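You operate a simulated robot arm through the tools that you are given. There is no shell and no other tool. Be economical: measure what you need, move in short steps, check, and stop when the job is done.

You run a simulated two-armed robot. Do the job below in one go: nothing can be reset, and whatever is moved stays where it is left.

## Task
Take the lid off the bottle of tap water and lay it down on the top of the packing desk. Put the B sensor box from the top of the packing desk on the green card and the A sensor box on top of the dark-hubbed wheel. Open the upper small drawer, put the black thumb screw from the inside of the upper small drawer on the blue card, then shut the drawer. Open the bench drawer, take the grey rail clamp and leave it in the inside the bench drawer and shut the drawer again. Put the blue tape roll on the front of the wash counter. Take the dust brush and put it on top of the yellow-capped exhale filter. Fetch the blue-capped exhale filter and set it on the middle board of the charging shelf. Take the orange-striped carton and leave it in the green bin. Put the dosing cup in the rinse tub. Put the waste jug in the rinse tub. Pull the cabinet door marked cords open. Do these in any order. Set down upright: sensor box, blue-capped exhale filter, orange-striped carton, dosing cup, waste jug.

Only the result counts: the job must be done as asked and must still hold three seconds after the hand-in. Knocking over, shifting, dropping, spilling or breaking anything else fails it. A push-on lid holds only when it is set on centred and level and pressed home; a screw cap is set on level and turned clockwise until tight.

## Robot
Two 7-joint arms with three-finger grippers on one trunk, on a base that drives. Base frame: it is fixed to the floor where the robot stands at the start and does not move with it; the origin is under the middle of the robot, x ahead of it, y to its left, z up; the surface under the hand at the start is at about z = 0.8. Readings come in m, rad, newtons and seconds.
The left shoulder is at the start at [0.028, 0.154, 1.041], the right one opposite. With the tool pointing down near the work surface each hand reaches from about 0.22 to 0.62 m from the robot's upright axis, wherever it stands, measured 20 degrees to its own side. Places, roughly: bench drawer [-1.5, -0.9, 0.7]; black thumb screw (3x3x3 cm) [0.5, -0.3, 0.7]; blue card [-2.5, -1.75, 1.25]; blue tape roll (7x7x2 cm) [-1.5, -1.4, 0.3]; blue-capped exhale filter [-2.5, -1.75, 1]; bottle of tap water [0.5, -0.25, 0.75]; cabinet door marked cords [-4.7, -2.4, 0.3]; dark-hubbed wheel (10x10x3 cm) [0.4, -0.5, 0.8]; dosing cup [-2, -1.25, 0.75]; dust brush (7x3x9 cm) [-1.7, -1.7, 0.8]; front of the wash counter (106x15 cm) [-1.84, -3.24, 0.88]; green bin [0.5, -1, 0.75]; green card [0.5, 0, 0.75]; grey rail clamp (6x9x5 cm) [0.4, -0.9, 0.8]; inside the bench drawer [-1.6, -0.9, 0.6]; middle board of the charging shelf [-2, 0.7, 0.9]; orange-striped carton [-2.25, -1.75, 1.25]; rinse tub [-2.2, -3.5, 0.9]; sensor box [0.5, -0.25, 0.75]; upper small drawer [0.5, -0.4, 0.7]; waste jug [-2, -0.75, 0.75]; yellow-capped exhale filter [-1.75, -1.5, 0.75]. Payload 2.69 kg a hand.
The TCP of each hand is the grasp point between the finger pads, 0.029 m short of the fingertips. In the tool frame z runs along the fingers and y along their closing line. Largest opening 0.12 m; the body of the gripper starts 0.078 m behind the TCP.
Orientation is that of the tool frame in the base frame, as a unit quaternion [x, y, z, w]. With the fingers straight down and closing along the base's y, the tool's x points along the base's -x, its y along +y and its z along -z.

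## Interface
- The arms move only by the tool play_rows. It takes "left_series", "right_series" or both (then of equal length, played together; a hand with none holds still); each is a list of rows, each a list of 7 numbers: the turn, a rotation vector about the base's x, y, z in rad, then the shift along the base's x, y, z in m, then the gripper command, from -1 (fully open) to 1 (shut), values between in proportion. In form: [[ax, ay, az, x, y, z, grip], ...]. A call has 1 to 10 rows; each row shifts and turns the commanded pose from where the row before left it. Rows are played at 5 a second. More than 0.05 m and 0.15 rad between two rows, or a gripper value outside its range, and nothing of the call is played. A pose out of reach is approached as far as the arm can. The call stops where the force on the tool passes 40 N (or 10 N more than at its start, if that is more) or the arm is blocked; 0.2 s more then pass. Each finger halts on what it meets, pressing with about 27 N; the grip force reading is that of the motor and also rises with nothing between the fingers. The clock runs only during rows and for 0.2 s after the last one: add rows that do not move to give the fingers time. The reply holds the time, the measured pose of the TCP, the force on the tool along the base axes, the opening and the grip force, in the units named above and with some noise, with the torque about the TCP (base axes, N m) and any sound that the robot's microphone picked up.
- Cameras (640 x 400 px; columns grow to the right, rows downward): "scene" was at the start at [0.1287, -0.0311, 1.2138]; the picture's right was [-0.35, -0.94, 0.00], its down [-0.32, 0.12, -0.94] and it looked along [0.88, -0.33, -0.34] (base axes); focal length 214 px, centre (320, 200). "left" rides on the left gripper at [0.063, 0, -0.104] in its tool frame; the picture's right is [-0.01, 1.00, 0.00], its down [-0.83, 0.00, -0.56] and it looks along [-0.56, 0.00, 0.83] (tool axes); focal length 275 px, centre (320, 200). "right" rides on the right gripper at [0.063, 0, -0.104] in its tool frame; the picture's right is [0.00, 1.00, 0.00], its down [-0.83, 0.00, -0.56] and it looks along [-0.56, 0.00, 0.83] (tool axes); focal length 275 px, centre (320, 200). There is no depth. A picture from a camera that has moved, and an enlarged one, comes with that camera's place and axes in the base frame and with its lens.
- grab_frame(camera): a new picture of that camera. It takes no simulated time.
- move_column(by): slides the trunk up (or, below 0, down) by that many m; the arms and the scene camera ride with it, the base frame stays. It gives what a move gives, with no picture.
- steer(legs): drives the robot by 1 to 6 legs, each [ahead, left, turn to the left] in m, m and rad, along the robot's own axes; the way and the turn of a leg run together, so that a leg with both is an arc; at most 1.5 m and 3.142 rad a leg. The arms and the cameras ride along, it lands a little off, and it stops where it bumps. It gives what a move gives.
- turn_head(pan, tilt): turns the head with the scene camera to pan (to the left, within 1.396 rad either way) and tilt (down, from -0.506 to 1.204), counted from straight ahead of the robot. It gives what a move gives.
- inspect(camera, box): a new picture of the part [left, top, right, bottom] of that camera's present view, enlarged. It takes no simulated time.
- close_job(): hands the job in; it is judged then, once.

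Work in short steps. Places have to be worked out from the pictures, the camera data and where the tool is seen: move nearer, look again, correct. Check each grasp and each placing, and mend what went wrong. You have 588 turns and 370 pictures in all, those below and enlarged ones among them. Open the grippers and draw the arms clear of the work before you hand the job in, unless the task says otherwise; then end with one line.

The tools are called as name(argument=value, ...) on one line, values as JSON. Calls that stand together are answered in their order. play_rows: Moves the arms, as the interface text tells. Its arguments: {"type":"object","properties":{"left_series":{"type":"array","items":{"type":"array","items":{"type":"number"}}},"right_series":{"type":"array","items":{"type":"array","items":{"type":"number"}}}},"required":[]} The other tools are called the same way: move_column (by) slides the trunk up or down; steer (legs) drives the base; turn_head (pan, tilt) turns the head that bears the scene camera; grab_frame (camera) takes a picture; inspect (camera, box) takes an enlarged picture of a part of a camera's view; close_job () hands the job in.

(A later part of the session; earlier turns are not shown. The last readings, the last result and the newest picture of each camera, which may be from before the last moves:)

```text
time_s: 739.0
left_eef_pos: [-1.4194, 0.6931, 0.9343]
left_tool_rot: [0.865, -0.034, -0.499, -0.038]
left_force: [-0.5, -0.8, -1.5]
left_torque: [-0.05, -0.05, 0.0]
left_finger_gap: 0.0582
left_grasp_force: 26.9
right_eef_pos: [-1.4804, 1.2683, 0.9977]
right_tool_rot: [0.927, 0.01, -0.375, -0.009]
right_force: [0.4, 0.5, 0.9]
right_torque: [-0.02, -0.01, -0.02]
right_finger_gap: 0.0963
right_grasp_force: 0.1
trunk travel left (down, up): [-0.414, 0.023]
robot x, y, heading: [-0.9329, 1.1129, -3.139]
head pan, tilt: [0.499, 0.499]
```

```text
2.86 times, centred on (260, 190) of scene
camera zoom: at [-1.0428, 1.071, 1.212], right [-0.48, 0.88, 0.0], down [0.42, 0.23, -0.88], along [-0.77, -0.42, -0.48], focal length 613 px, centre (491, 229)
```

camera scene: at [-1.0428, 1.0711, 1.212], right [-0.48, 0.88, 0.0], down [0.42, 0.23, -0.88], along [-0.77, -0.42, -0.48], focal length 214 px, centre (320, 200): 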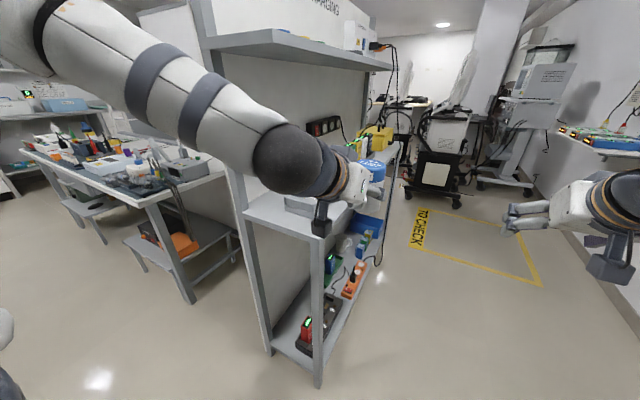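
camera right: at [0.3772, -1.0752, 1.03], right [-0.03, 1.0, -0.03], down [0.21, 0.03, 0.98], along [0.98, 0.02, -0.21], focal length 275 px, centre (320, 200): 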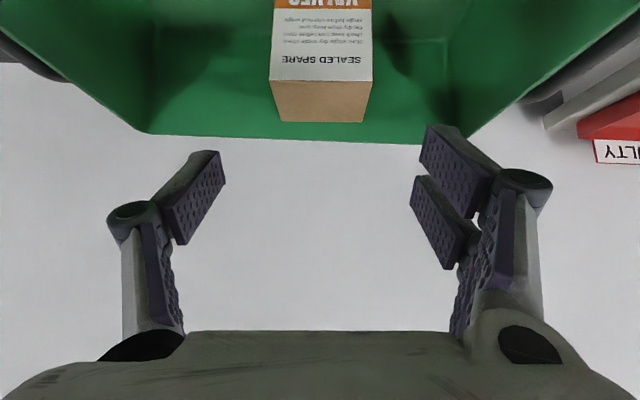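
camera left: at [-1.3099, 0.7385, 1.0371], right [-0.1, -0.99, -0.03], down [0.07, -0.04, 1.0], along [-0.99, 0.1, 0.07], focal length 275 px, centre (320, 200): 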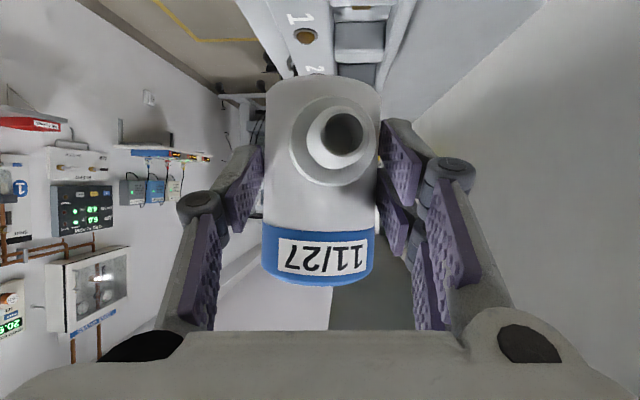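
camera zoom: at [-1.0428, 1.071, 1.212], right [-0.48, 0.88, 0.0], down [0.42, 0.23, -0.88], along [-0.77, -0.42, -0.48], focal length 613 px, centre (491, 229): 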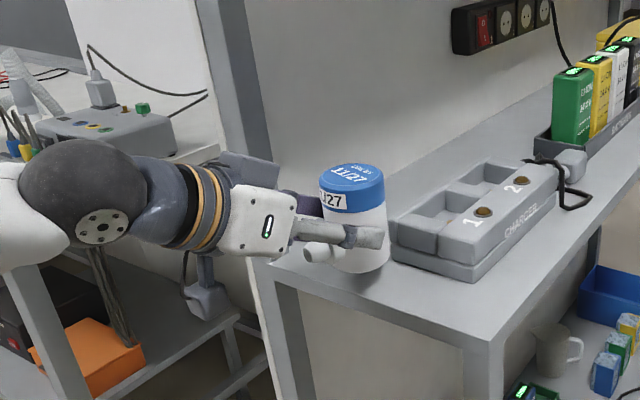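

Close to the board. Continue a few mm at a time.

play_rows(left_series=[[0, 0, 0, 0.003, -0.002, -0.005, 1], [0, 0, 0, 0.003, 0, -0.005, 1], [0, 0, 0, 0, 0, -0.005, 1], [0, 0, 0, 0, 0, 0.0, 1]])

```text
time_s: 740.0
left_eef_pos: [-1.4126, 0.6917, 0.9203]
left_tool_rot: [0.865, -0.034, -0.499, -0.038]
left_force: [0.2, -0.8, -1.8]
left_torque: [-0.01, -0.02, -0.01]
left_finger_gap: 0.0584
left_grasp_force: 27.5
right_eef_pos: [-1.4797, 1.268, 0.9983]
right_tool_rot: [0.927, 0.01, -0.376, -0.009]
right_force: [-0.4, -0.9, 0.9]
right_torque: [0.03, 0.01, 0.01]
right_finger_gap: 0.0959
right_grasp_force: 0.1
trunk travel left (down, up): [-0.414, 0.023]
robot x, y, heading: [-0.9301, 1.1112, -3.144]
head pan, tilt: [0.499, 0.499]
```

Still no contact, so the board is lower than assumed; I check the picture again.

inspect(camera="scene", box=[180, 120, 340, 260])

```text
2.86 times, centred on (260, 190) of scene
camera zoom: at [-1.0428, 1.071, 1.212], right [-0.48, 0.88, 0.0], down [0.42, 0.23, -0.88], along [-0.77, -0.42, -0.48], focal length 613 px, centre (491, 229)
```

zoom: 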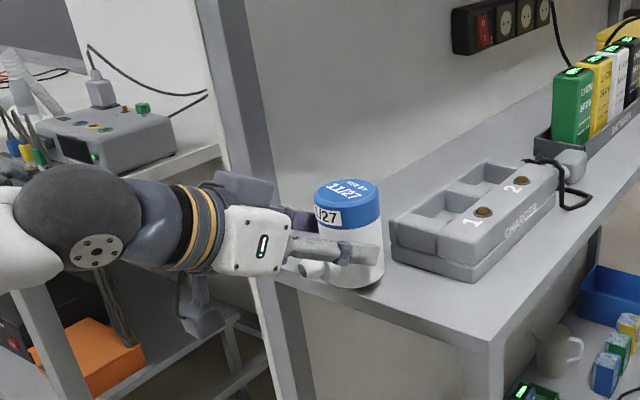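

The spot is drifting toward the edge. I raise 1.5 cm, shift 3 cm inward (−x) and 1 cm −y, then lower again.

play_rows(left_series=[[0, 0, 0, 0, 0, 0.015, 1], [0, 0, 0, -0.015, -0.006, 0, 1], [0, 0, 0, -0.014, -0.006, 0, 1], [0, 0, 0, 0, 0, -0.015, 1], [0, 0, 0, 0, 0, -0.006, 1], [0, 0, 0, 0, 0, 0.0, 1]])

inspect(camera="scene", box=[180, 120, 340, 260])

```text
time_s: 741.5
left_eef_pos: [-1.4418, 0.6807, 0.9124]
left_tool_rot: [0.865, -0.034, -0.498, -0.038]
left_force: [0.1, 0.2, -0.9]
left_torque: [-0.01, 0.01, 0.02]
left_finger_gap: 0.058
left_grasp_force: 26.8
right_eef_pos: [-1.4784, 1.269, 0.9979]
right_tool_rot: [0.927, 0.009, -0.375, -0.009]
right_force: [0.2, 0.1, 0.4]
right_torque: [0.01, 0.0, -0.03]
right_finger_gap: 0.0959
right_grasp_force: 0.1
trunk travel left (down, up): [-0.414, 0.023]
robot x, y, heading: [-0.9372, 1.1171, -3.14]
head pan, tilt: [0.499, 0.499]
```

```text
2.86 times, centred on (260, 190) of scene
camera zoom: at [-1.0426, 1.0712, 1.2118], right [-0.48, 0.88, 0.0], down [0.42, 0.23, -0.88], along [-0.77, -0.42, -0.48], focal length 613 px, centre (491, 229)
```

zoom: 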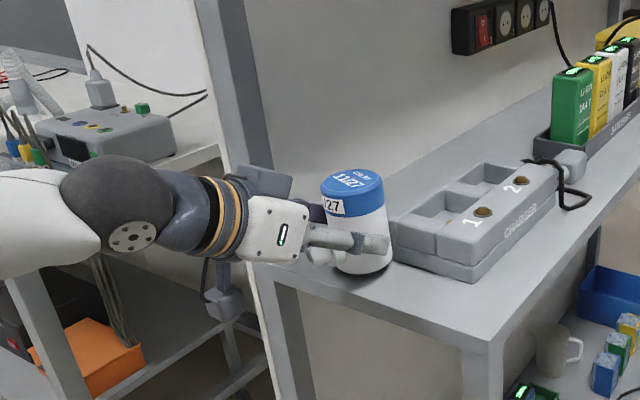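

Good placement with a close contact shadow. Lower by millimetres.

play_rows(left_series=[[0, 0, 0, 0, 0, -0.004, 1], [0, 0, 0, 0, 0, -0.004, 1], [0, 0, 0, 0, 0, -0.003, 1], [0, 0, 0, 0, 0, 0.0, 1]])

```text
time_s: 742.5
left_eef_pos: [-1.4427, 0.68, 0.9034]
left_tool_rot: [0.864, -0.033, -0.501, -0.037]
left_force: [0.1, 0.5, 0.2]
left_torque: [-0.01, 0.0, -0.01]
left_finger_gap: 0.0581
left_grasp_force: 26.8
right_eef_pos: [-1.4794, 1.2689, 0.9974]
right_tool_rot: [0.927, 0.01, -0.376, -0.009]
right_force: [-0.4, 0.6, -0.4]
right_torque: [0.0, 0.0, -0.01]
right_finger_gap: 0.0963
right_grasp_force: 0.0
trunk travel left (down, up): [-0.414, 0.023]
robot x, y, heading: [-0.9352, 1.1146, -3.141]
head pan, tilt: [0.499, 0.499]
```

The weight is now resting (force ≈0). One more 2 mm, then release and retract along +x/up.

play_rows(left_series=[[0, 0, 0, 0, 0, -0.002, 1], [0, 0, 0, 0, 0, 0, 0.1], [0, 0, 0, 0, 0, 0, -0.05], [0, 0, 0, 0, 0, 0, -0.05], [0, 0, 0, 0.025, 0, 0.012, -0.05], [0, 0, 0, 0.03, 0, 0.015, -0.05], [0, 0, 0, 0.03, 0, 0.02, -0.05], [0, 0, 0, 0.03, 0, 0.02, -0.05], [0, 0, 0, 0, 0, 0.0, -0.05]])

inspect(camera="scene", box=[180, 120, 340, 260])

```text
time_s: 744.5
left_eef_pos: [-1.3265, 0.679, 0.9695]
left_tool_rot: [0.865, -0.034, -0.499, -0.039]
left_force: [-0.5, -0.6, 0.1]
left_torque: [0.0, 0.01, 0.01]
left_finger_gap: 0.0628
left_grasp_force: 0.1
right_eef_pos: [-1.4794, 1.2697, 0.9981]
right_tool_rot: [0.927, 0.01, -0.375, -0.009]
right_force: [0.6, -0.5, 0.8]
right_torque: [-0.02, -0.01, 0.01]
right_finger_gap: 0.0961
right_grasp_force: 0.0
trunk travel left (down, up): [-0.414, 0.023]
robot x, y, heading: [-0.9288, 1.1125, -3.139]
head pan, tilt: [0.499, 0.499]
```

```text
2.86 times, centred on (260, 190) of scene
camera zoom: at [-1.043, 1.071, 1.2119], right [-0.48, 0.88, 0.0], down [0.42, 0.23, -0.88], along [-0.77, -0.42, -0.48], focal length 613 px, centre (491, 229)
```

zoom: 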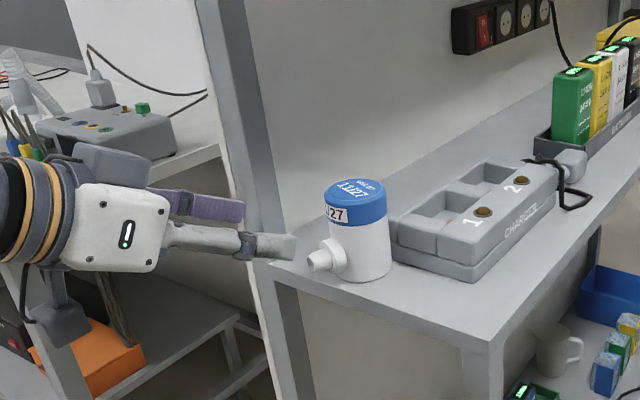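

The blue-capped filter stands on the middle board. Last task: the cords cabinet door. I tuck the left hand in and drive back around to the west side.

play_rows(left_series=[[0, 0, 0, 0.0, 0.04, 0.01, 0.5], [0, 0, 0, 0, 0.04, 0.01, 0.5], [0, 0, 0, 0, 0.04, 0.01, 0.5], [0, 0, 0, 0, 0.04, 0, 0.5], [0, 0, 0, 0, 0.04, 0, 0.5], [0, 0, 0, 0, 0, 0, 0.5]])

steer(legs=[[-0.25, 0, 0], [0, 1.5, 0], [0, 1.5, 0], [0, 0.7, 0], [1.45, 0, 0]])

```text
time_s: 745.9
left_eef_pos: [-1.354, 0.8671, 1.0106]
left_tool_rot: [0.864, -0.035, -0.5, -0.039]
left_force: [-0.7, 0.4, -0.9]
left_torque: [-0.01, -0.01, 0.0]
left_finger_gap: 0.0301
left_grasp_force: 0.0
left hand out of reach, approached as far as the arm can: row 3, 4, 5
right_eef_pos: [-1.4799, 1.2691, 0.9977]
right_tool_rot: [0.927, 0.01, -0.375, -0.009]
right_force: [-0.1, 0.7, 0.3]
right_torque: [0.02, -0.01, 0.01]
right_finger_gap: 0.0958
right_grasp_force: 0.0
trunk travel left (down, up): [-0.414, 0.023]
robot x, y, heading: [-0.9305, 1.1166, -3.141]
head pan, tilt: [0.499, 0.499]
```

```text
time_s: 782.0
left_eef_pos: [-2.5708, -2.7242, 1.0093]
left_tool_rot: [0.864, -0.045, -0.499, -0.045]
left_force: [0.3, 0.5, 0.2]
left_torque: [-0.02, 0.0, -0.01]
left_finger_gap: 0.03
left_grasp_force: 0.1
right_eef_pos: [-2.6858, -2.3194, 0.9986]
right_tool_rot: [0.927, -0.002, -0.375, -0.013]
right_force: [0.0, -0.7, -1.1]
right_torque: [0.01, 0.0, 0.01]
right_finger_gap: 0.0959
right_grasp_force: 0.1
trunk travel left (down, up): [-0.414, 0.023]
robot x, y, heading: [-2.1401, -2.4886, 3.117]
head pan, tilt: [0.499, 0.499]
```

steer(legs=[[1.2, 0, 0.02]])

turn_head(pan=0.0, tilt=0.5)

grab_frame(camera="scene")

```text
time_s: 788.1
left_eef_pos: [-3.7811, -2.676, 1.0108]
left_tool_rot: [0.864, -0.053, -0.498, -0.049]
left_force: [-1.0, 0.7, -0.8]
left_torque: [-0.01, 0.01, 0.0]
left_finger_gap: 0.0296
left_grasp_force: 0.0
right_eef_pos: [-3.8878, -2.2721, 0.9968]
right_tool_rot: [0.927, -0.011, -0.375, -0.018]
right_force: [0.3, -0.1, -0.1]
right_torque: [0.0, -0.02, 0.01]
right_finger_gap: 0.096
right_grasp_force: 0.0
trunk travel left (down, up): [-0.414, 0.023]
robot x, y, heading: [-3.3463, -2.4485, 3.099]
head pan, tilt: [0.499, 0.499]
```

```text
time_s: 789.0
left_eef_pos: [-3.7809, -2.6758, 1.0103]
left_tool_rot: [0.864, -0.053, -0.498, -0.049]
left_force: [0.0, 0.5, -0.1]
left_torque: [0.02, 0.03, 0.02]
left_finger_gap: 0.03
left_grasp_force: 0.1
right_eef_pos: [-3.8883, -2.273, 0.9979]
right_tool_rot: [0.927, -0.01, -0.375, -0.017]
right_force: [0.4, -0.3, 0.6]
right_torque: [-0.01, -0.02, 0.02]
right_finger_gap: 0.0961
right_grasp_force: 0.0
trunk travel left (down, up): [-0.414, 0.023]
robot x, y, heading: [-3.342, -2.4519, 3.103]
head pan, tilt: [0.0, 0.499]
```

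```text
41 pictures are left
camera scene: at [-3.4694, -2.4439, 1.212], right [0.04, 1.0, 0.0], down [0.48, -0.02, -0.88], along [-0.88, 0.04, -0.48], focal length 214 px, centre (320, 200)
```

scene: 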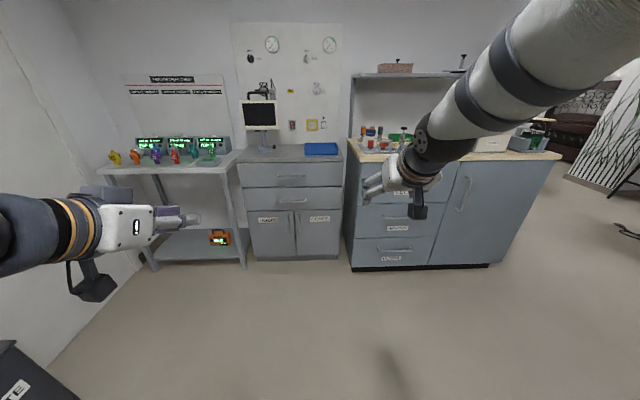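

Zoom on the small cabinet's door labels and handles.

inspect(camera="scene", box=[230, 140, 360, 270])

```text
3.08 times, centred on (295, 205) of scene
camera zoom: at [-3.4694, -2.4439, 1.212], right [0.04, 1.0, 0.0], down [0.48, -0.02, -0.88], along [-0.88, 0.04, -0.48], focal length 660 px, centre (397, 185)
```

zoom: 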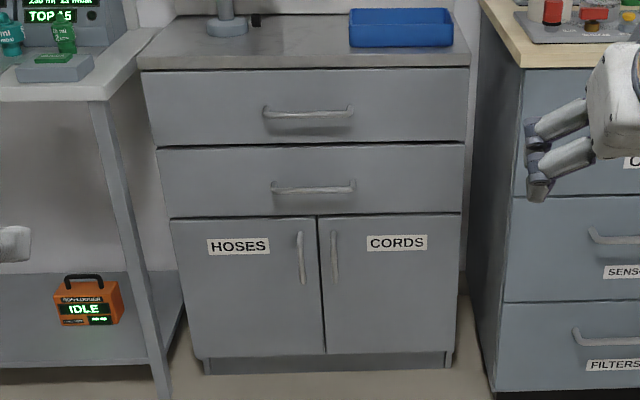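

The CORDS door has a vertical handle at its left edge (≈x -4.66, y -2.525, z≈0.37), hinge on the right (y≈-2.245). I pull the right hand back, straighten up, lower the trunk and look with the left camera.

play_rows(right_series=[[0, 0, 0, 0.03, 0.02, 0.02, 0], [0, 0, 0, 0.03, 0.02, 0.02, 0], [0, 0, 0, 0.03, 0.02, 0.02, 0], [0, 0, 0, 0.03, 0.02, 0.02, 0], [0, 0, 0, 0.03, 0, 0, 0], [0, 0, 0, 0.03, 0, 0, 0], [0, 0, 0, 0, 0, 0, 0]])

steer(legs=[[0.25, 0, 0.036]])

move_column(by=-0.2)

move_column(by=-0.15)

grab_frame(camera="left")

```text
time_s: 790.6
left_eef_pos: [-3.7814, -2.6773, 1.009]
left_tool_rot: [0.864, -0.052, -0.498, -0.049]
left_force: [0.5, -0.6, 0.1]
left_torque: [0.02, 0.0, -0.03]
left_finger_gap: 0.0299
left_grasp_force: 0.1
right_eef_pos: [-3.8423, -2.2744, 0.9667]
right_tool_rot: [0.954, -0.005, -0.3, -0.011]
right_force: [-0.7, 0.0, 0.8]
right_torque: [-0.01, 0.01, -0.03]
right_finger_gap: 0.06
right_grasp_force: 0.0
right hand out of reach, approached as far as the arm can: row 1, 2, 3, 4, 5, 6
trunk travel left (down, up): [-0.414, 0.023]
robot x, y, heading: [-3.348, -2.4489, 3.104]
head pan, tilt: [0.0, 0.499]
```

```text
time_s: 792.4
left_eef_pos: [-4.0193, -2.6817, 1.0097]
left_tool_rot: [0.865, -0.041, -0.499, -0.042]
left_force: [-0.6, 0.5, 0.4]
left_torque: [-0.01, -0.01, 0.02]
left_finger_gap: 0.0301
left_grasp_force: 0.1
right_eef_pos: [-4.0925, -2.2799, 0.9668]
right_tool_rot: [0.954, 0.008, -0.3, -0.007]
right_force: [-0.6, -0.2, 0.3]
right_torque: [0.04, 0.01, 0.02]
right_finger_gap: 0.0599
right_grasp_force: 0.0
trunk travel left (down, up): [-0.414, 0.023]
robot x, y, heading: [-3.5863, -2.4455, 3.131]
head pan, tilt: [0.0, 0.499]
```

```text
time_s: 794.6
left_eef_pos: [-4.0267, -2.6816, 0.6576]
left_tool_rot: [0.944, -0.033, -0.325, -0.047]
left_force: [0.1, -0.4, -0.7]
left_torque: [0.02, -0.01, 0.01]
left_finger_gap: 0.03
left_grasp_force: 0.1
right_eef_pos: [-4.0908, -2.2799, 0.7677]
right_tool_rot: [0.954, 0.008, -0.301, -0.007]
right_force: [-0.1, -0.2, 0.3]
right_torque: [0.01, 0.03, -0.03]
right_finger_gap: 0.0604
right_grasp_force: 0.0
trunk travel left (down, up): [-0.214, 0.223]
robot x, y, heading: [-3.5944, -2.446, 3.125]
head pan, tilt: [0.0, 0.499]
```

```text
time_s: 796.4
left_eef_pos: [-4.0337, -2.6811, 0.4396]
left_tool_rot: [0.968, -0.029, -0.245, -0.049]
left_force: [-0.1, 1.0, -0.6]
left_torque: [0.02, 0.0, -0.01]
left_finger_gap: 0.03
left_grasp_force: 0.0
right_eef_pos: [-4.0906, -2.2815, 0.616]
right_tool_rot: [0.954, 0.007, -0.301, -0.007]
right_force: [0.3, 0.2, 0.0]
right_torque: [0.02, 0.0, 0.01]
right_finger_gap: 0.0599
right_grasp_force: 0.0
trunk travel left (down, up): [-0.064, 0.373]
robot x, y, heading: [-3.592, -2.4448, 3.122]
head pan, tilt: [0.0, 0.499]
```

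```text
39 pictures are left
camera left: at [-3.9289, -2.697, 0.5006], right [-0.09, -0.99, -0.08], down [-0.47, -0.03, 0.88], along [-0.88, 0.11, -0.46], focal length 275 px, centre (320, 200)
```

left: 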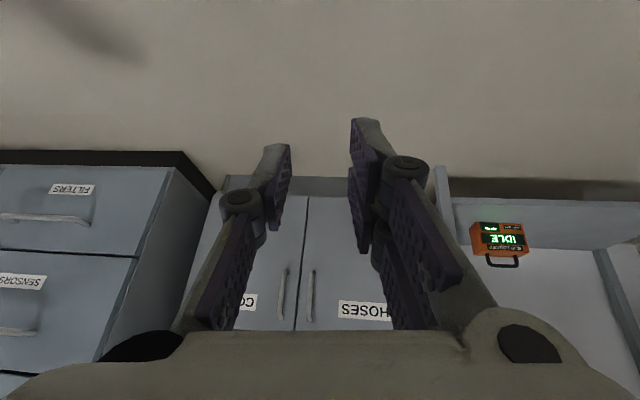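

Handle at ≈(-4.69, -2.525), z 0.33–0.45. I pitch the left hand to ~60°, shift to y -2.525, and drive closer.

play_rows(left_series=[[0, 0.14, 0, 0.0, 0.04, 0, 0.1], [0, 0.14, 0, 0, 0.04, 0, 0.1], [0, 0.14, 0, 0, 0.04, 0, 0.1], [0, 0.13, 0.05, 0, 0.03, 0, 0.1], [0, 0, 0.05, 0, 0, 0, 0.1], [0, 0, 0, 0, 0, 0, 0.1]])

steer(legs=[[0.36, 0, 0.015]])

grab_frame(camera="left")

```text
time_s: 797.8
left_eef_pos: [-4.068, -2.5318, 0.4254]
left_tool_rot: [0.865, 0.002, -0.501, -0.016]
left_force: [-0.1, 0.4, -0.2]
left_torque: [-0.03, 0.03, -0.02]
left_finger_gap: 0.0541
left_grasp_force: 0.1
left hand out of reach, approached as far as the arm can: row 1, 2
right_eef_pos: [-4.0915, -2.2805, 0.6161]
right_tool_rot: [0.954, 0.007, -0.3, -0.007]
right_force: [0.0, -0.7, 0.3]
right_torque: [-0.01, 0.01, 0.0]
right_finger_gap: 0.06
right_grasp_force: 0.0
trunk travel left (down, up): [-0.064, 0.373]
robot x, y, heading: [-3.5906, -2.4391, 3.129]
head pan, tilt: [0.0, 0.499]
```

```text
time_s: 800.1
left_eef_pos: [-4.4255, -2.5296, 0.4268]
left_tool_rot: [0.865, 0.003, -0.501, -0.015]
left_force: [1.0, -0.6, -0.4]
left_torque: [0.02, 0.01, 0.01]
left_finger_gap: 0.0543
left_grasp_force: 0.0
right_eef_pos: [-4.4489, -2.2787, 0.6163]
right_tool_rot: [0.954, 0.01, -0.299, -0.006]
right_force: [0.0, 0.6, 0.3]
right_torque: [0.02, -0.01, 0.02]
right_finger_gap: 0.0598
right_grasp_force: 0.0
trunk travel left (down, up): [-0.064, 0.373]
robot x, y, heading: [-3.951, -2.4383, 3.133]
head pan, tilt: [0.0, 0.499]
```

```text
38 pictures are left
camera left: at [-4.3031, -2.5322, 0.4241], right [-0.01, -1.0, -0.02], down [0.07, -0.03, 1.0], along [-1.0, 0.01, 0.07], focal length 275 px, centre (320, 200)
```

left: 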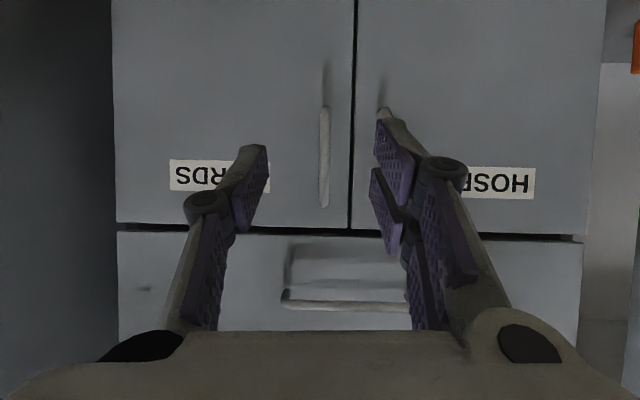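

The CORDS handle bar is straight ahead at y≈-2.536, z≈0.395. I advance 15 cm and look.

play_rows(left_series=[[0, 0, 0, -0.04, -0.003, -0.005, 0.1], [0, 0, 0, -0.04, -0.003, -0.005, 0.1], [0, 0, 0, -0.04, 0, -0.005, 0.1], [0, 0, 0, -0.03, 0, 0, 0.1], [0, 0, 0, 0, 0, 0, 0.1]])

grab_frame(camera="left")

```text
time_s: 801.3
left_eef_pos: [-4.574, -2.534, 0.4118]
left_tool_rot: [0.866, 0.003, -0.5, -0.014]
left_force: [0.3, -0.4, -0.4]
left_torque: [0.0, 0.0, -0.01]
left_finger_gap: 0.0542
left_grasp_force: 0.1
right_eef_pos: [-4.4494, -2.278, 0.6168]
right_tool_rot: [0.954, 0.009, -0.3, -0.006]
right_force: [-0.7, 0.3, 0.4]
right_torque: [0.01, 0.01, 0.01]
right_finger_gap: 0.0601
right_grasp_force: 0.0
trunk travel left (down, up): [-0.064, 0.373]
robot x, y, heading: [-3.9472, -2.4383, 3.131]
head pan, tilt: [0.0, 0.499]
```

```text
37 pictures are left
camera left: at [-4.4521, -2.5365, 0.4097], right [-0.01, -1.0, -0.02], down [0.07, -0.02, 1.0], along [-1.0, 0.01, 0.07], focal length 275 px, centre (320, 200)
```

left: 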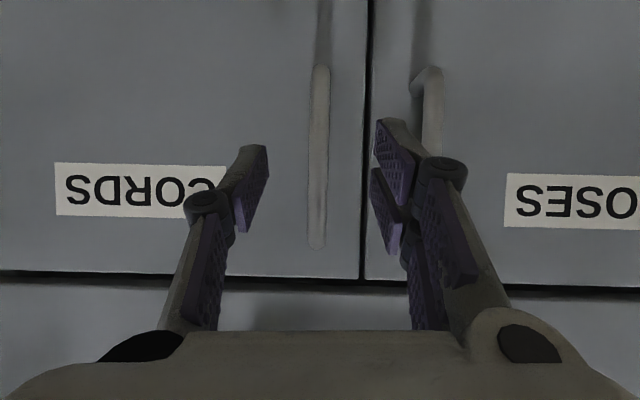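

Bar at x≈-4.62. Advance 3.6 cm and close.

play_rows(left_series=[[0, 0, 0, -0.02, 0, 0, 0.1], [0, 0, 0, -0.016, 0, 0, 0.1], [0, 0, 0, 0, 0, 0, 0.1], [0, 0, 0, 0, 0, 0, 0.6], [0, 0, 0, 0, 0, 0, 1], [0, 0, 0, 0, 0, 0, 1]])

grab_frame(camera="left")

```text
time_s: 802.7
left_eef_pos: [-4.6101, -2.5325, 0.4099]
left_tool_rot: [0.866, 0.004, -0.499, -0.014]
left_force: [-1.9, 6.1, -0.5]
left_torque: [-0.81, -0.13, -0.1]
left_finger_gap: 0.0122
left_grasp_force: 39.1
right_eef_pos: [-4.4494, -2.2791, 0.6171]
right_tool_rot: [0.954, 0.009, -0.3, -0.006]
right_force: [-0.2, -0.4, -1.2]
right_torque: [0.0, 0.0, 0.03]
right_finger_gap: 0.06
right_grasp_force: 0.1
trunk travel left (down, up): [-0.064, 0.373]
robot x, y, heading: [-3.9463, -2.4406, 3.132]
head pan, tilt: [0.0, 0.499]
```

```text
36 pictures are left
camera left: at [-4.4879, -2.5355, 0.4084], right [-0.01, -1.0, -0.02], down [0.07, -0.02, 1.0], along [-1.0, 0.01, 0.07], focal length 275 px, centre (320, 200)
```

left: 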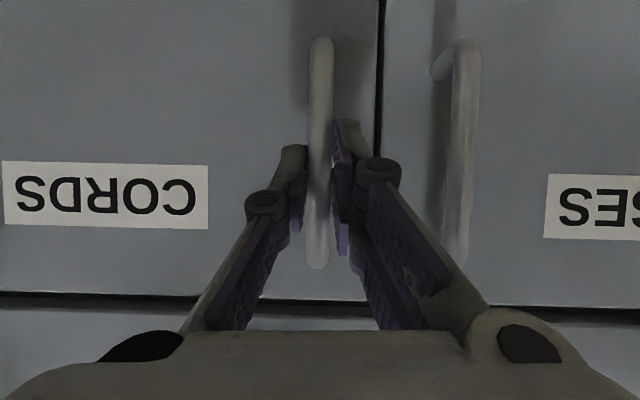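

Bar gripped. I pull along the door's arc (hinge on the +y side), yawing the hand with it, first to ~40°.

play_rows(left_series=[[0, 0, 0.12, 0.038, 0.008, 0, 1], [0, 0, 0.12, 0.0364, 0.0134, 0, 1], [0, 0, 0.12, 0.034, 0.018, 0, 1], [0, 0, 0.12, 0.031, 0.023, 0, 1], [0, 0, 0.12, 0.028, 0.027, 0, 1], [0, 0, 0, 0, 0, 0, 1]])

grab_frame(camera="scene")

```text
time_s: 803.5
left_eef_pos: [-4.5164, -2.4941, 0.4113]
left_tool_rot: [0.856, 0.135, -0.496, 0.056]
left_force: [-2.3, 6.4, -5.3]
left_torque: [-0.78, -0.5, -0.25]
left_finger_gap: 0.012
left_grasp_force: 38.5
right_eef_pos: [-4.4511, -2.2762, 0.6154]
right_tool_rot: [0.954, 0.008, -0.299, -0.007]
right_force: [0.1, 0.0, 0.3]
right_torque: [0.02, -0.01, -0.01]
right_finger_gap: 0.0601
right_grasp_force: 0.0
trunk travel left (down, up): [-0.064, 0.373]
robot x, y, heading: [-3.9506, -2.4414, 3.128]
head pan, tilt: [0.0, 0.499]
stopped in row 3 (left hand): the force on the tool passed its limit at 44 N (the readings are from after the stop); the commanded pose is now the measured one
```

```text
35 pictures are left
camera scene: at [-4.2101, -2.4339, 0.8265], right [0.01, 1.0, 0.0], down [0.48, -0.01, -0.88], along [-0.88, 0.01, -0.48], focal length 214 px, centre (320, 200)
```

scene: 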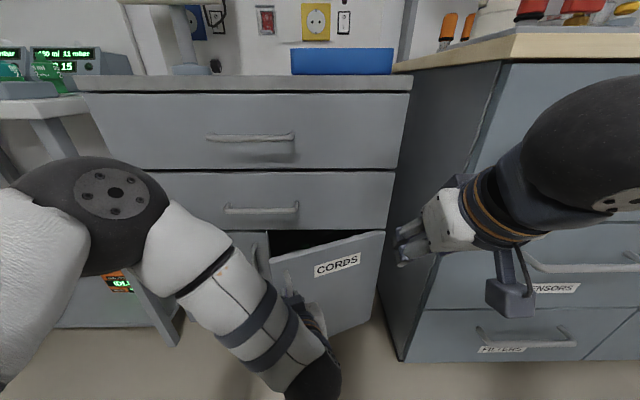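

The door is opening (~22°). Continue along the arc.

play_rows(left_series=[[0, 0, 0.1, 0.017, 0.008, 0, 1], [0, 0, 0.1, 0.017, 0.009, 0, 1], [0, 0, 0.1, 0.015, 0.012, 0, 1], [0, 0, 0.1, 0.015, 0.013, 0, 1], [0, 0, 0.1, 0.013, 0.014, 0, 1], [0, 0, 0.1, 0.013, 0.015, 0, 1], [0, 0, 0, 0, 0, 0, 1]])

grab_frame(camera="scene")

```text
time_s: 804.0
left_eef_pos: [-4.4926, -2.4757, 0.4112]
left_tool_rot: [0.846, 0.193, -0.49, 0.084]
left_force: [-4.7, 6.7, -8.5]
left_torque: [-0.79, -0.54, -0.29]
left_finger_gap: 0.0123
left_grasp_force: 39.1
right_eef_pos: [-4.4496, -2.2751, 0.6158]
right_tool_rot: [0.954, 0.007, -0.301, -0.007]
right_force: [-0.7, -0.1, 0.3]
right_torque: [-0.02, -0.01, -0.01]
right_finger_gap: 0.0601
right_grasp_force: 0.2
trunk travel left (down, up): [-0.064, 0.373]
robot x, y, heading: [-3.9507, -2.4359, 3.126]
head pan, tilt: [0.0, 0.499]
stopped in row 2 (left hand): the force on the tool passed its limit at 44 N (the readings are from after the stop); the commanded pose is now the measured one
```

```text
34 pictures are left
camera scene: at [-4.2106, -2.4328, 0.8265], right [0.01, 1.0, 0.0], down [0.48, -0.01, -0.88], along [-0.88, 0.01, -0.48], focal length 214 px, centre (320, 200)
```

scene: 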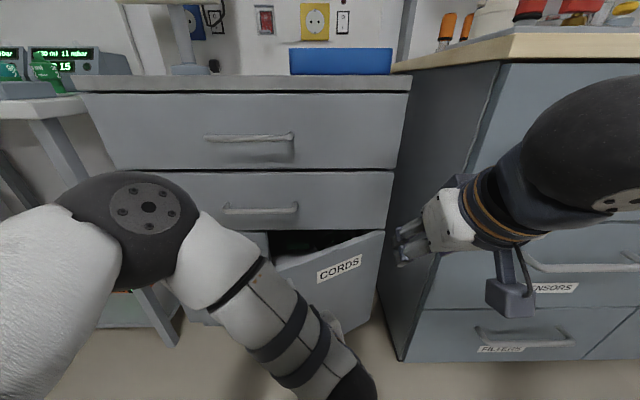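

It advances but trips the force limit; I continue with smaller steps and no extra yaw.

play_rows(left_series=[[0, 0, 0, 0.012, 0.008, 0, 1], [0, 0, 0, 0.012, 0.009, 0, 1], [0, 0, 0, 0.011, 0.009, 0, 1], [0, 0, 0, 0.011, 0.01, 0, 1], [0, 0, 0, 0.01, 0.01, 0, 1], [0, 0, 0, 0.01, 0.011, 0, 1], [0, 0, 0, 0.009, 0.011, 0, 1], [0, 0, 0, 0.009, 0.012, 0, 1], [0, 0, 0, 0, 0, 0, 1]])

```text
time_s: 804.9
left_eef_pos: [-4.4554, -2.4432, 0.4126]
left_tool_rot: [0.846, 0.192, -0.492, 0.08]
left_force: [-6.6, 6.4, -11.4]
left_torque: [-0.67, -0.53, -0.26]
left_finger_gap: 0.0126
left_grasp_force: 38.9
right_eef_pos: [-4.4505, -2.273, 0.6179]
right_tool_rot: [0.954, 0.006, -0.3, -0.006]
right_force: [-0.1, 1.5, -0.1]
right_torque: [0.04, 0.02, -0.05]
right_finger_gap: 0.0603
right_grasp_force: 0.1
trunk travel left (down, up): [-0.064, 0.373]
robot x, y, heading: [-3.9507, -2.4339, 3.128]
head pan, tilt: [0.0, 0.499]
stopped in row 4 (left hand): the force on the tool passed its limit at 45 N (the readings are from after the stop); the commanded pose is now the measured one
```

Now ~38°. Continue the same way along the tangent.

play_rows(left_series=[[0, 0, 0.03, 0.009, 0.0095, 0, 1], [0, 0, 0.03, 0.009, 0.01, 0, 1], [0, 0, 0.03, 0.008, 0.01, 0, 1], [0, 0, 0.03, 0.008, 0.0105, 0, 1], [0, 0, 0.03, 0.0075, 0.011, 0, 1], [0, 0, 0.03, 0.007, 0.011, 0, 1], [0, 0, 0, 0, 0, 0, 1]])

play_rows(left_series=[[0, 0, 0.03, 0.008, 0.011, 0, 1], [0, 0, 0.03, 0.007, 0.011, 0, 1], [0, 0, 0.03, 0.007, 0.0115, 0, 1], [0, 0, 0.03, 0.006, 0.012, 0, 1], [0, 0, 0.03, 0.006, 0.012, 0, 1], [0, 0, 0, 0, 0, 0, 1]])

grab_frame(camera="scene")

```text
time_s: 806.3
left_eef_pos: [-4.4189, -2.3926, 0.4149]
left_tool_rot: [0.822, 0.274, -0.484, 0.123]
left_force: [-7.2, 6.4, -5.0]
left_torque: [-0.49, -0.34, -0.25]
left_finger_gap: 0.0125
left_grasp_force: 39.5
right_eef_pos: [-4.4504, -2.2735, 0.6162]
right_tool_rot: [0.954, 0.006, -0.301, -0.006]
right_force: [0.3, -0.2, -0.2]
right_torque: [0.0, 0.02, -0.01]
right_finger_gap: 0.0602
right_grasp_force: 0.0
trunk travel left (down, up): [-0.064, 0.373]
robot x, y, heading: [-3.9502, -2.4351, 3.127]
head pan, tilt: [0.0, 0.499]
stopped in row 7 (left hand): the force on the tool passed its limit at 43 N (the readings are from after the stop); the commanded pose is now the measured one
```

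```text
time_s: 807.5
left_eef_pos: [-4.4303, -2.4053, 0.4149]
left_tool_rot: [0.796, 0.339, -0.477, 0.157]
left_force: [-5.5, 2.9, 4.5]
left_torque: [-0.4, -0.42, -0.13]
left_finger_gap: 0.0125
left_grasp_force: 38.9
left hand out of reach, approached as far as the arm can: row 1, 2, 3, 4, 5
right_eef_pos: [-4.4494, -2.274, 0.6162]
right_tool_rot: [0.954, 0.006, -0.301, -0.007]
right_force: [-0.8, 0.4, 0.1]
right_torque: [-0.01, 0.03, -0.01]
right_finger_gap: 0.0602
right_grasp_force: 0.0
trunk travel left (down, up): [-0.064, 0.373]
robot x, y, heading: [-3.9521, -2.4354, 3.133]
head pan, tilt: [0.0, 0.499]
stopped in row 6 (left hand): the force on the tool passed its limit at 43 N (the readings are from after the stop); the commanded pose is now the measured one
```

```text
33 pictures are left
camera scene: at [-4.2108, -2.4319, 0.8266], right [0.02, 1.0, 0.0], down [0.48, -0.01, -0.88], along [-0.88, 0.01, -0.48], focal length 214 px, centre (320, 200)
```

scene: 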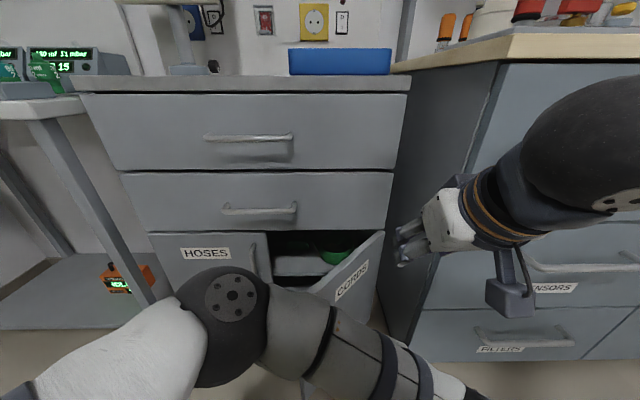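

About 50° open. The arm is at its limit, so I move the base back and to the right along the tangent with the grip held.

steer(legs=[[-0.04, -0.08, 0]])

grab_frame(camera="scene")

```text
time_s: 808.8
left_eef_pos: [-4.3899, -2.3262, 0.4154]
left_tool_rot: [0.795, 0.339, -0.478, 0.157]
left_force: [-14.4, 4.4, 1.0]
left_torque: [-0.72, 0.05, -0.32]
left_finger_gap: 0.0118
left_grasp_force: 39.3
right_eef_pos: [-4.4094, -2.1931, 0.6156]
right_tool_rot: [0.954, 0.006, -0.3, -0.007]
right_force: [0.0, -0.1, 0.6]
right_torque: [-0.01, 0.0, 0.02]
right_finger_gap: 0.0598
right_grasp_force: 0.0
trunk travel left (down, up): [-0.064, 0.373]
robot x, y, heading: [-3.9094, -2.3526, 3.129]
head pan, tilt: [0.0, 0.499]
```

```text
32 pictures are left
camera scene: at [-4.1707, -2.3514, 0.8265], right [0.02, 1.0, 0.0], down [0.48, -0.01, -0.88], along [-0.88, 0.01, -0.48], focal length 214 px, centre (320, 200)
```

scene: 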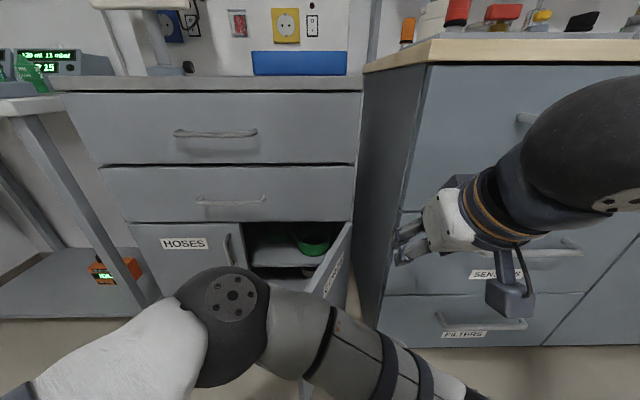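

Now ~70°. One more nudge.

steer(legs=[[-0.01, -0.06, 0]])

grab_frame(camera="scene")

```text
time_s: 810.0
left_eef_pos: [-4.3782, -2.265, 0.4137]
left_tool_rot: [0.796, 0.339, -0.477, 0.157]
left_force: [19.8, -1.8, -2.3]
left_torque: [-0.42, -0.37, 0.28]
left_finger_gap: 0.0122
left_grasp_force: 38.8
right_eef_pos: [-4.3972, -2.134, 0.6168]
right_tool_rot: [0.954, 0.006, -0.301, -0.008]
right_force: [-0.6, 1.0, -0.2]
right_torque: [0.02, -0.01, 0.02]
right_finger_gap: 0.0599
right_grasp_force: 0.0
trunk travel left (down, up): [-0.064, 0.373]
robot x, y, heading: [-3.8975, -2.2954, 3.127]
head pan, tilt: [0.0, 0.499]
```

```text
31 pictures are left
camera scene: at [-4.1592, -2.2915, 0.8268], right [0.02, 1.0, 0.0], down [0.48, -0.01, -0.88], along [-0.88, 0.01, -0.48], focal length 214 px, centre (320, 200)
```

scene: 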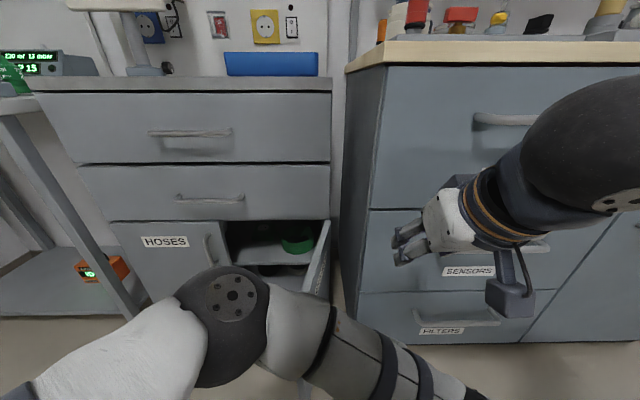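

The door stands ~85° open. I open the gripper and retract along the tool axis.

play_rows(left_series=[[0, 0, 0, 0, 0, 0, 0.5], [0, 0, 0, 0, 0, 0, 0.1], [0, 0, 0, 0, 0, 0, 0.1], [0, 0, 0, 0.02, 0.02, 0.015, 0.1], [0, 0, 0, 0.025, 0.02, 0.02, 0.1], [0, 0, 0, 0.025, 0.02, 0.02, 0.1], [0, 0, 0, 0.03, 0.01, 0.02, 0.1], [0, 0, 0, 0, 0, 0, 0.1]])

grab_frame(camera="scene")

grab_frame(camera="left")

```text
time_s: 811.8
left_eef_pos: [-4.326, -2.2796, 0.4921]
left_tool_rot: [0.797, 0.339, -0.476, 0.156]
left_force: [-0.8, 0.7, 0.7]
left_torque: [0.02, 0.03, 0.03]
left_finger_gap: 0.0539
left_grasp_force: 0.1
left hand out of reach, approached as far as the arm can: row 4, 5, 6, 7
right_eef_pos: [-4.3983, -2.1336, 0.6173]
right_tool_rot: [0.954, 0.007, -0.301, -0.007]
right_force: [0.9, -0.1, 0.5]
right_torque: [-0.02, 0.0, -0.04]
right_finger_gap: 0.06
right_grasp_force: 0.0
trunk travel left (down, up): [-0.064, 0.373]
robot x, y, heading: [-3.9043, -2.2973, 3.129]
head pan, tilt: [0.0, 0.499]
```

```text
30 pictures are left
camera scene: at [-4.1596, -2.2915, 0.8266], right [0.02, 1.0, 0.0], down [0.48, -0.01, -0.88], along [-0.88, 0.01, -0.48], focal length 214 px, centre (320, 200)
```

scene: 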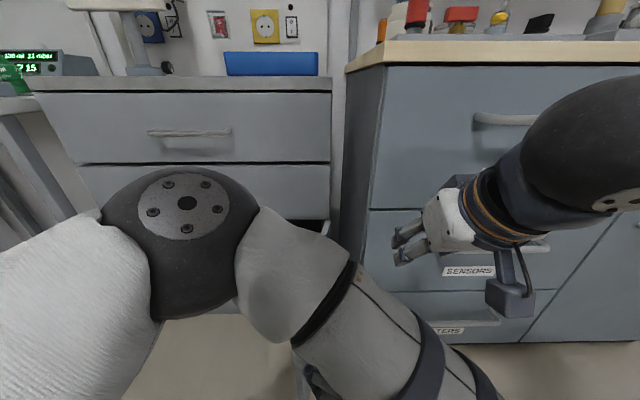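

```text
29 pictures are left
camera left: at [-4.2377, -2.1984, 0.4915], right [0.69, -0.72, -0.07], down [0.1, -0.01, 1.0], along [-0.72, -0.69, 0.07], focal length 275 px, centre (320, 200)
```

left: 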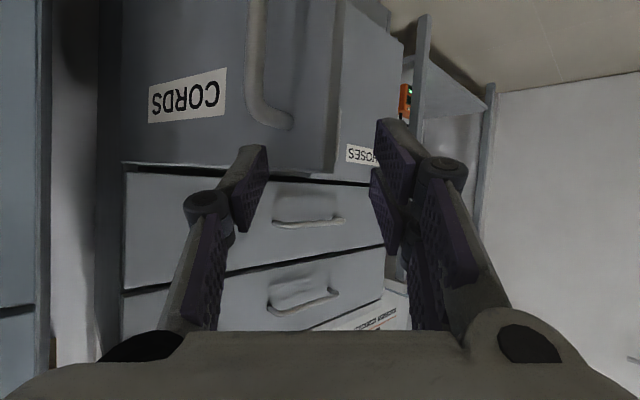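

I back the base away and look at the door properly.

steer(legs=[[-0.45, 0, 0]])

grab_frame(camera="scene")

```text
time_s: 814.5
left_eef_pos: [-3.877, -2.2879, 0.4942]
left_tool_rot: [0.797, 0.337, -0.476, 0.155]
left_force: [0.9, -1.0, -0.4]
left_torque: [0.01, -0.02, 0.01]
left_finger_gap: 0.0539
left_grasp_force: 0.2
right_eef_pos: [-3.9488, -2.1396, 0.6182]
right_tool_rot: [0.954, 0.003, -0.301, -0.009]
right_force: [0.4, 0.5, 0.1]
right_torque: [-0.03, 0.01, 0.01]
right_finger_gap: 0.06
right_grasp_force: 0.1
trunk travel left (down, up): [-0.064, 0.373]
robot x, y, heading: [-3.4494, -2.3051, 3.124]
head pan, tilt: [0.0, 0.499]
```

```text
28 pictures are left
camera scene: at [-3.7104, -2.2988, 0.8266], right [0.02, 1.0, 0.0], down [0.48, -0.01, -0.88], along [-0.88, 0.02, -0.48], focal length 214 px, centre (320, 200)
```

scene: 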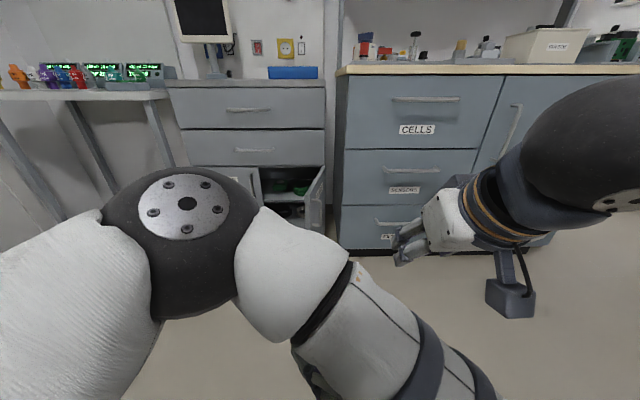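

inspect(camera="scene", box=[220, 140, 360, 250])

```text
3.64 times, centred on (290, 195) of scene
camera zoom: at [-3.7104, -2.2988, 0.8266], right [0.02, 1.0, 0.0], down [0.48, -0.01, -0.88], along [-0.88, 0.02, -0.48], focal length 780 px, centre (429, 218)
```

zoom: 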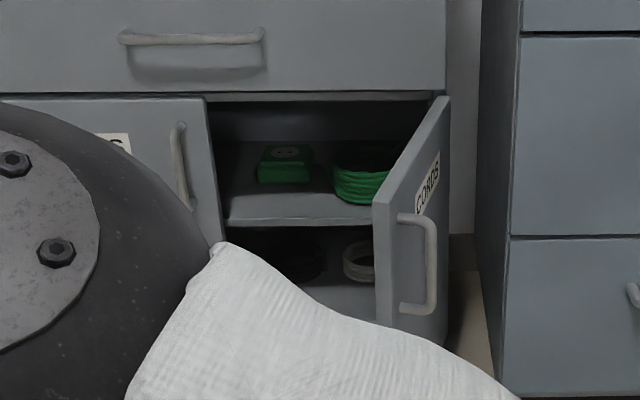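

The door stands ~74° open. For a good margin I'll push it a bit further from inside with the closed left hand.

play_rows(left_series=[[0, 0, -0.1, 0, -0.04, -0.02, 1], [0, 0, -0.1, 0, -0.04, -0.02, 1], [0, 0, -0.1, 0, -0.04, -0.02, 1], [0, 0, -0.1, 0, -0.03, -0.01, 1], [0, 0, -0.1, 0, -0.02, 0, 1], [0, 0, 0, 0, 0, 0, 1]])

steer(legs=[[0.42, 0, 0.015]])

grab_frame(camera="left")

grab_frame(camera="scene")

```text
time_s: 815.9
left_eef_pos: [-3.8835, -2.4532, 0.4185]
left_tool_rot: [0.856, 0.13, -0.499, 0.033]
left_force: [0.0, -0.2, 0.6]
left_torque: [0.0, -0.05, 0.02]
left_finger_gap: 0.0
left_grasp_force: 27.3
left hand out of reach, approached as far as the arm can: row 5
right_eef_pos: [-3.9496, -2.139, 0.6162]
right_tool_rot: [0.954, 0.004, -0.301, -0.009]
right_force: [0.4, -0.1, 0.5]
right_torque: [0.01, 0.01, -0.01]
right_finger_gap: 0.0597
right_grasp_force: 0.0
trunk travel left (down, up): [-0.064, 0.373]
robot x, y, heading: [-3.4455, -2.3081, 3.123]
head pan, tilt: [0.0, 0.499]
```

```text
time_s: 818.4
left_eef_pos: [-4.2919, -2.4506, 0.4197]
left_tool_rot: [0.855, 0.134, -0.5, 0.036]
left_force: [-0.1, 1.2, -1.0]
left_torque: [0.0, 0.05, 0.01]
left_finger_gap: 0.0002
left_grasp_force: 27.4
right_eef_pos: [-4.3606, -2.1371, 0.6173]
right_tool_rot: [0.954, 0.008, -0.301, -0.008]
right_force: [-0.3, 0.2, -0.2]
right_torque: [-0.03, -0.02, 0.03]
right_finger_gap: 0.06
right_grasp_force: 0.1
trunk travel left (down, up): [-0.064, 0.373]
robot x, y, heading: [-3.8626, -2.2988, 3.132]
head pan, tilt: [0.0, 0.499]
```

```text
26 pictures are left
camera left: at [-4.174, -2.42, 0.4165], right [0.26, -0.96, -0.07], down [0.08, -0.05, 1.0], along [-0.96, -0.27, 0.07], focal length 275 px, centre (320, 200)
```

left: 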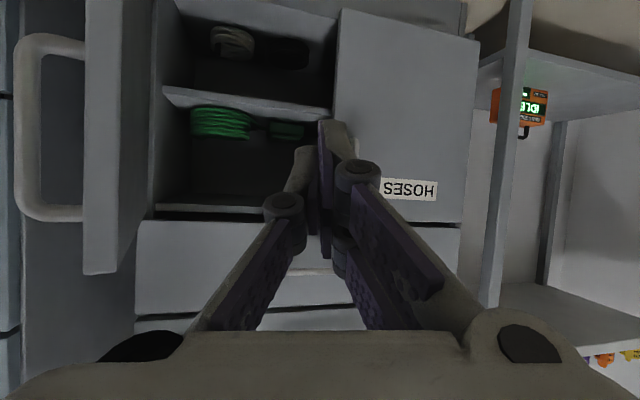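

```text
25 pictures are left
camera scene: at [-4.1207, -2.2948, 0.8267], right [0.01, 1.0, 0.0], down [0.48, -0.01, -0.88], along [-0.88, 0.01, -0.48], focal length 214 px, centre (320, 200)
```

scene: 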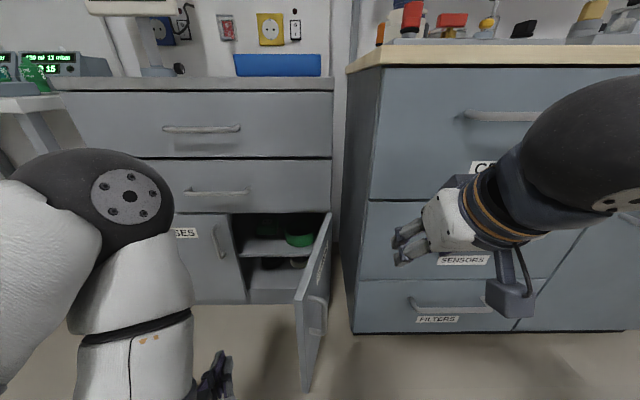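

The fist is left of the door's edge. I advance 9 cm, then sweep +y to push the door further.

play_rows(left_series=[[0, 0, 0, -0.04, 0, 0, 1], [0, 0, 0, -0.04, 0, 0, 1], [0, 0, 0, -0.02, 0, 0, 1], [0, 0, 0, 0, 0.03, 0, 1], [0, 0, 0, 0, 0.03, 0, 1], [0, 0, 0, 0, 0.03, 0, 1], [0, 0, 0, 0.0, 0.03, 0, 1], [0, 0, 0, 0, 0.03, 0, 1], [0, 0, 0, 0, 0, 0, 1]])

grab_frame(camera="scene")

```text
time_s: 820.4
left_eef_pos: [-4.3917, -2.2992, 0.4214]
left_tool_rot: [0.855, 0.135, -0.499, 0.036]
left_force: [-0.2, 0.2, -0.2]
left_torque: [-0.02, -0.01, -0.01]
left_finger_gap: 0.0002
left_grasp_force: 27.2
right_eef_pos: [-4.3597, -2.1371, 0.6169]
right_tool_rot: [0.954, 0.008, -0.3, -0.007]
right_force: [-1.1, 0.2, -0.3]
right_torque: [0.02, 0.0, 0.01]
right_finger_gap: 0.0602
right_grasp_force: 0.0
trunk travel left (down, up): [-0.064, 0.373]
robot x, y, heading: [-3.8633, -2.2981, 3.132]
head pan, tilt: [0.0, 0.499]
```

```text
24 pictures are left
camera scene: at [-4.1207, -2.2948, 0.8266], right [0.01, 1.0, 0.0], down [0.48, -0.01, -0.88], along [-0.88, 0.01, -0.48], focal length 214 px, centre (320, 200)
```

scene: 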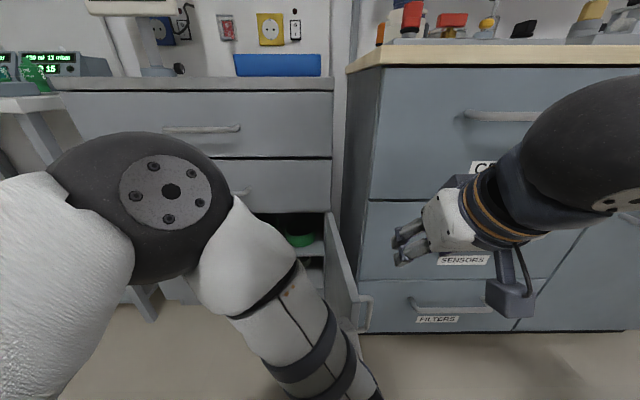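

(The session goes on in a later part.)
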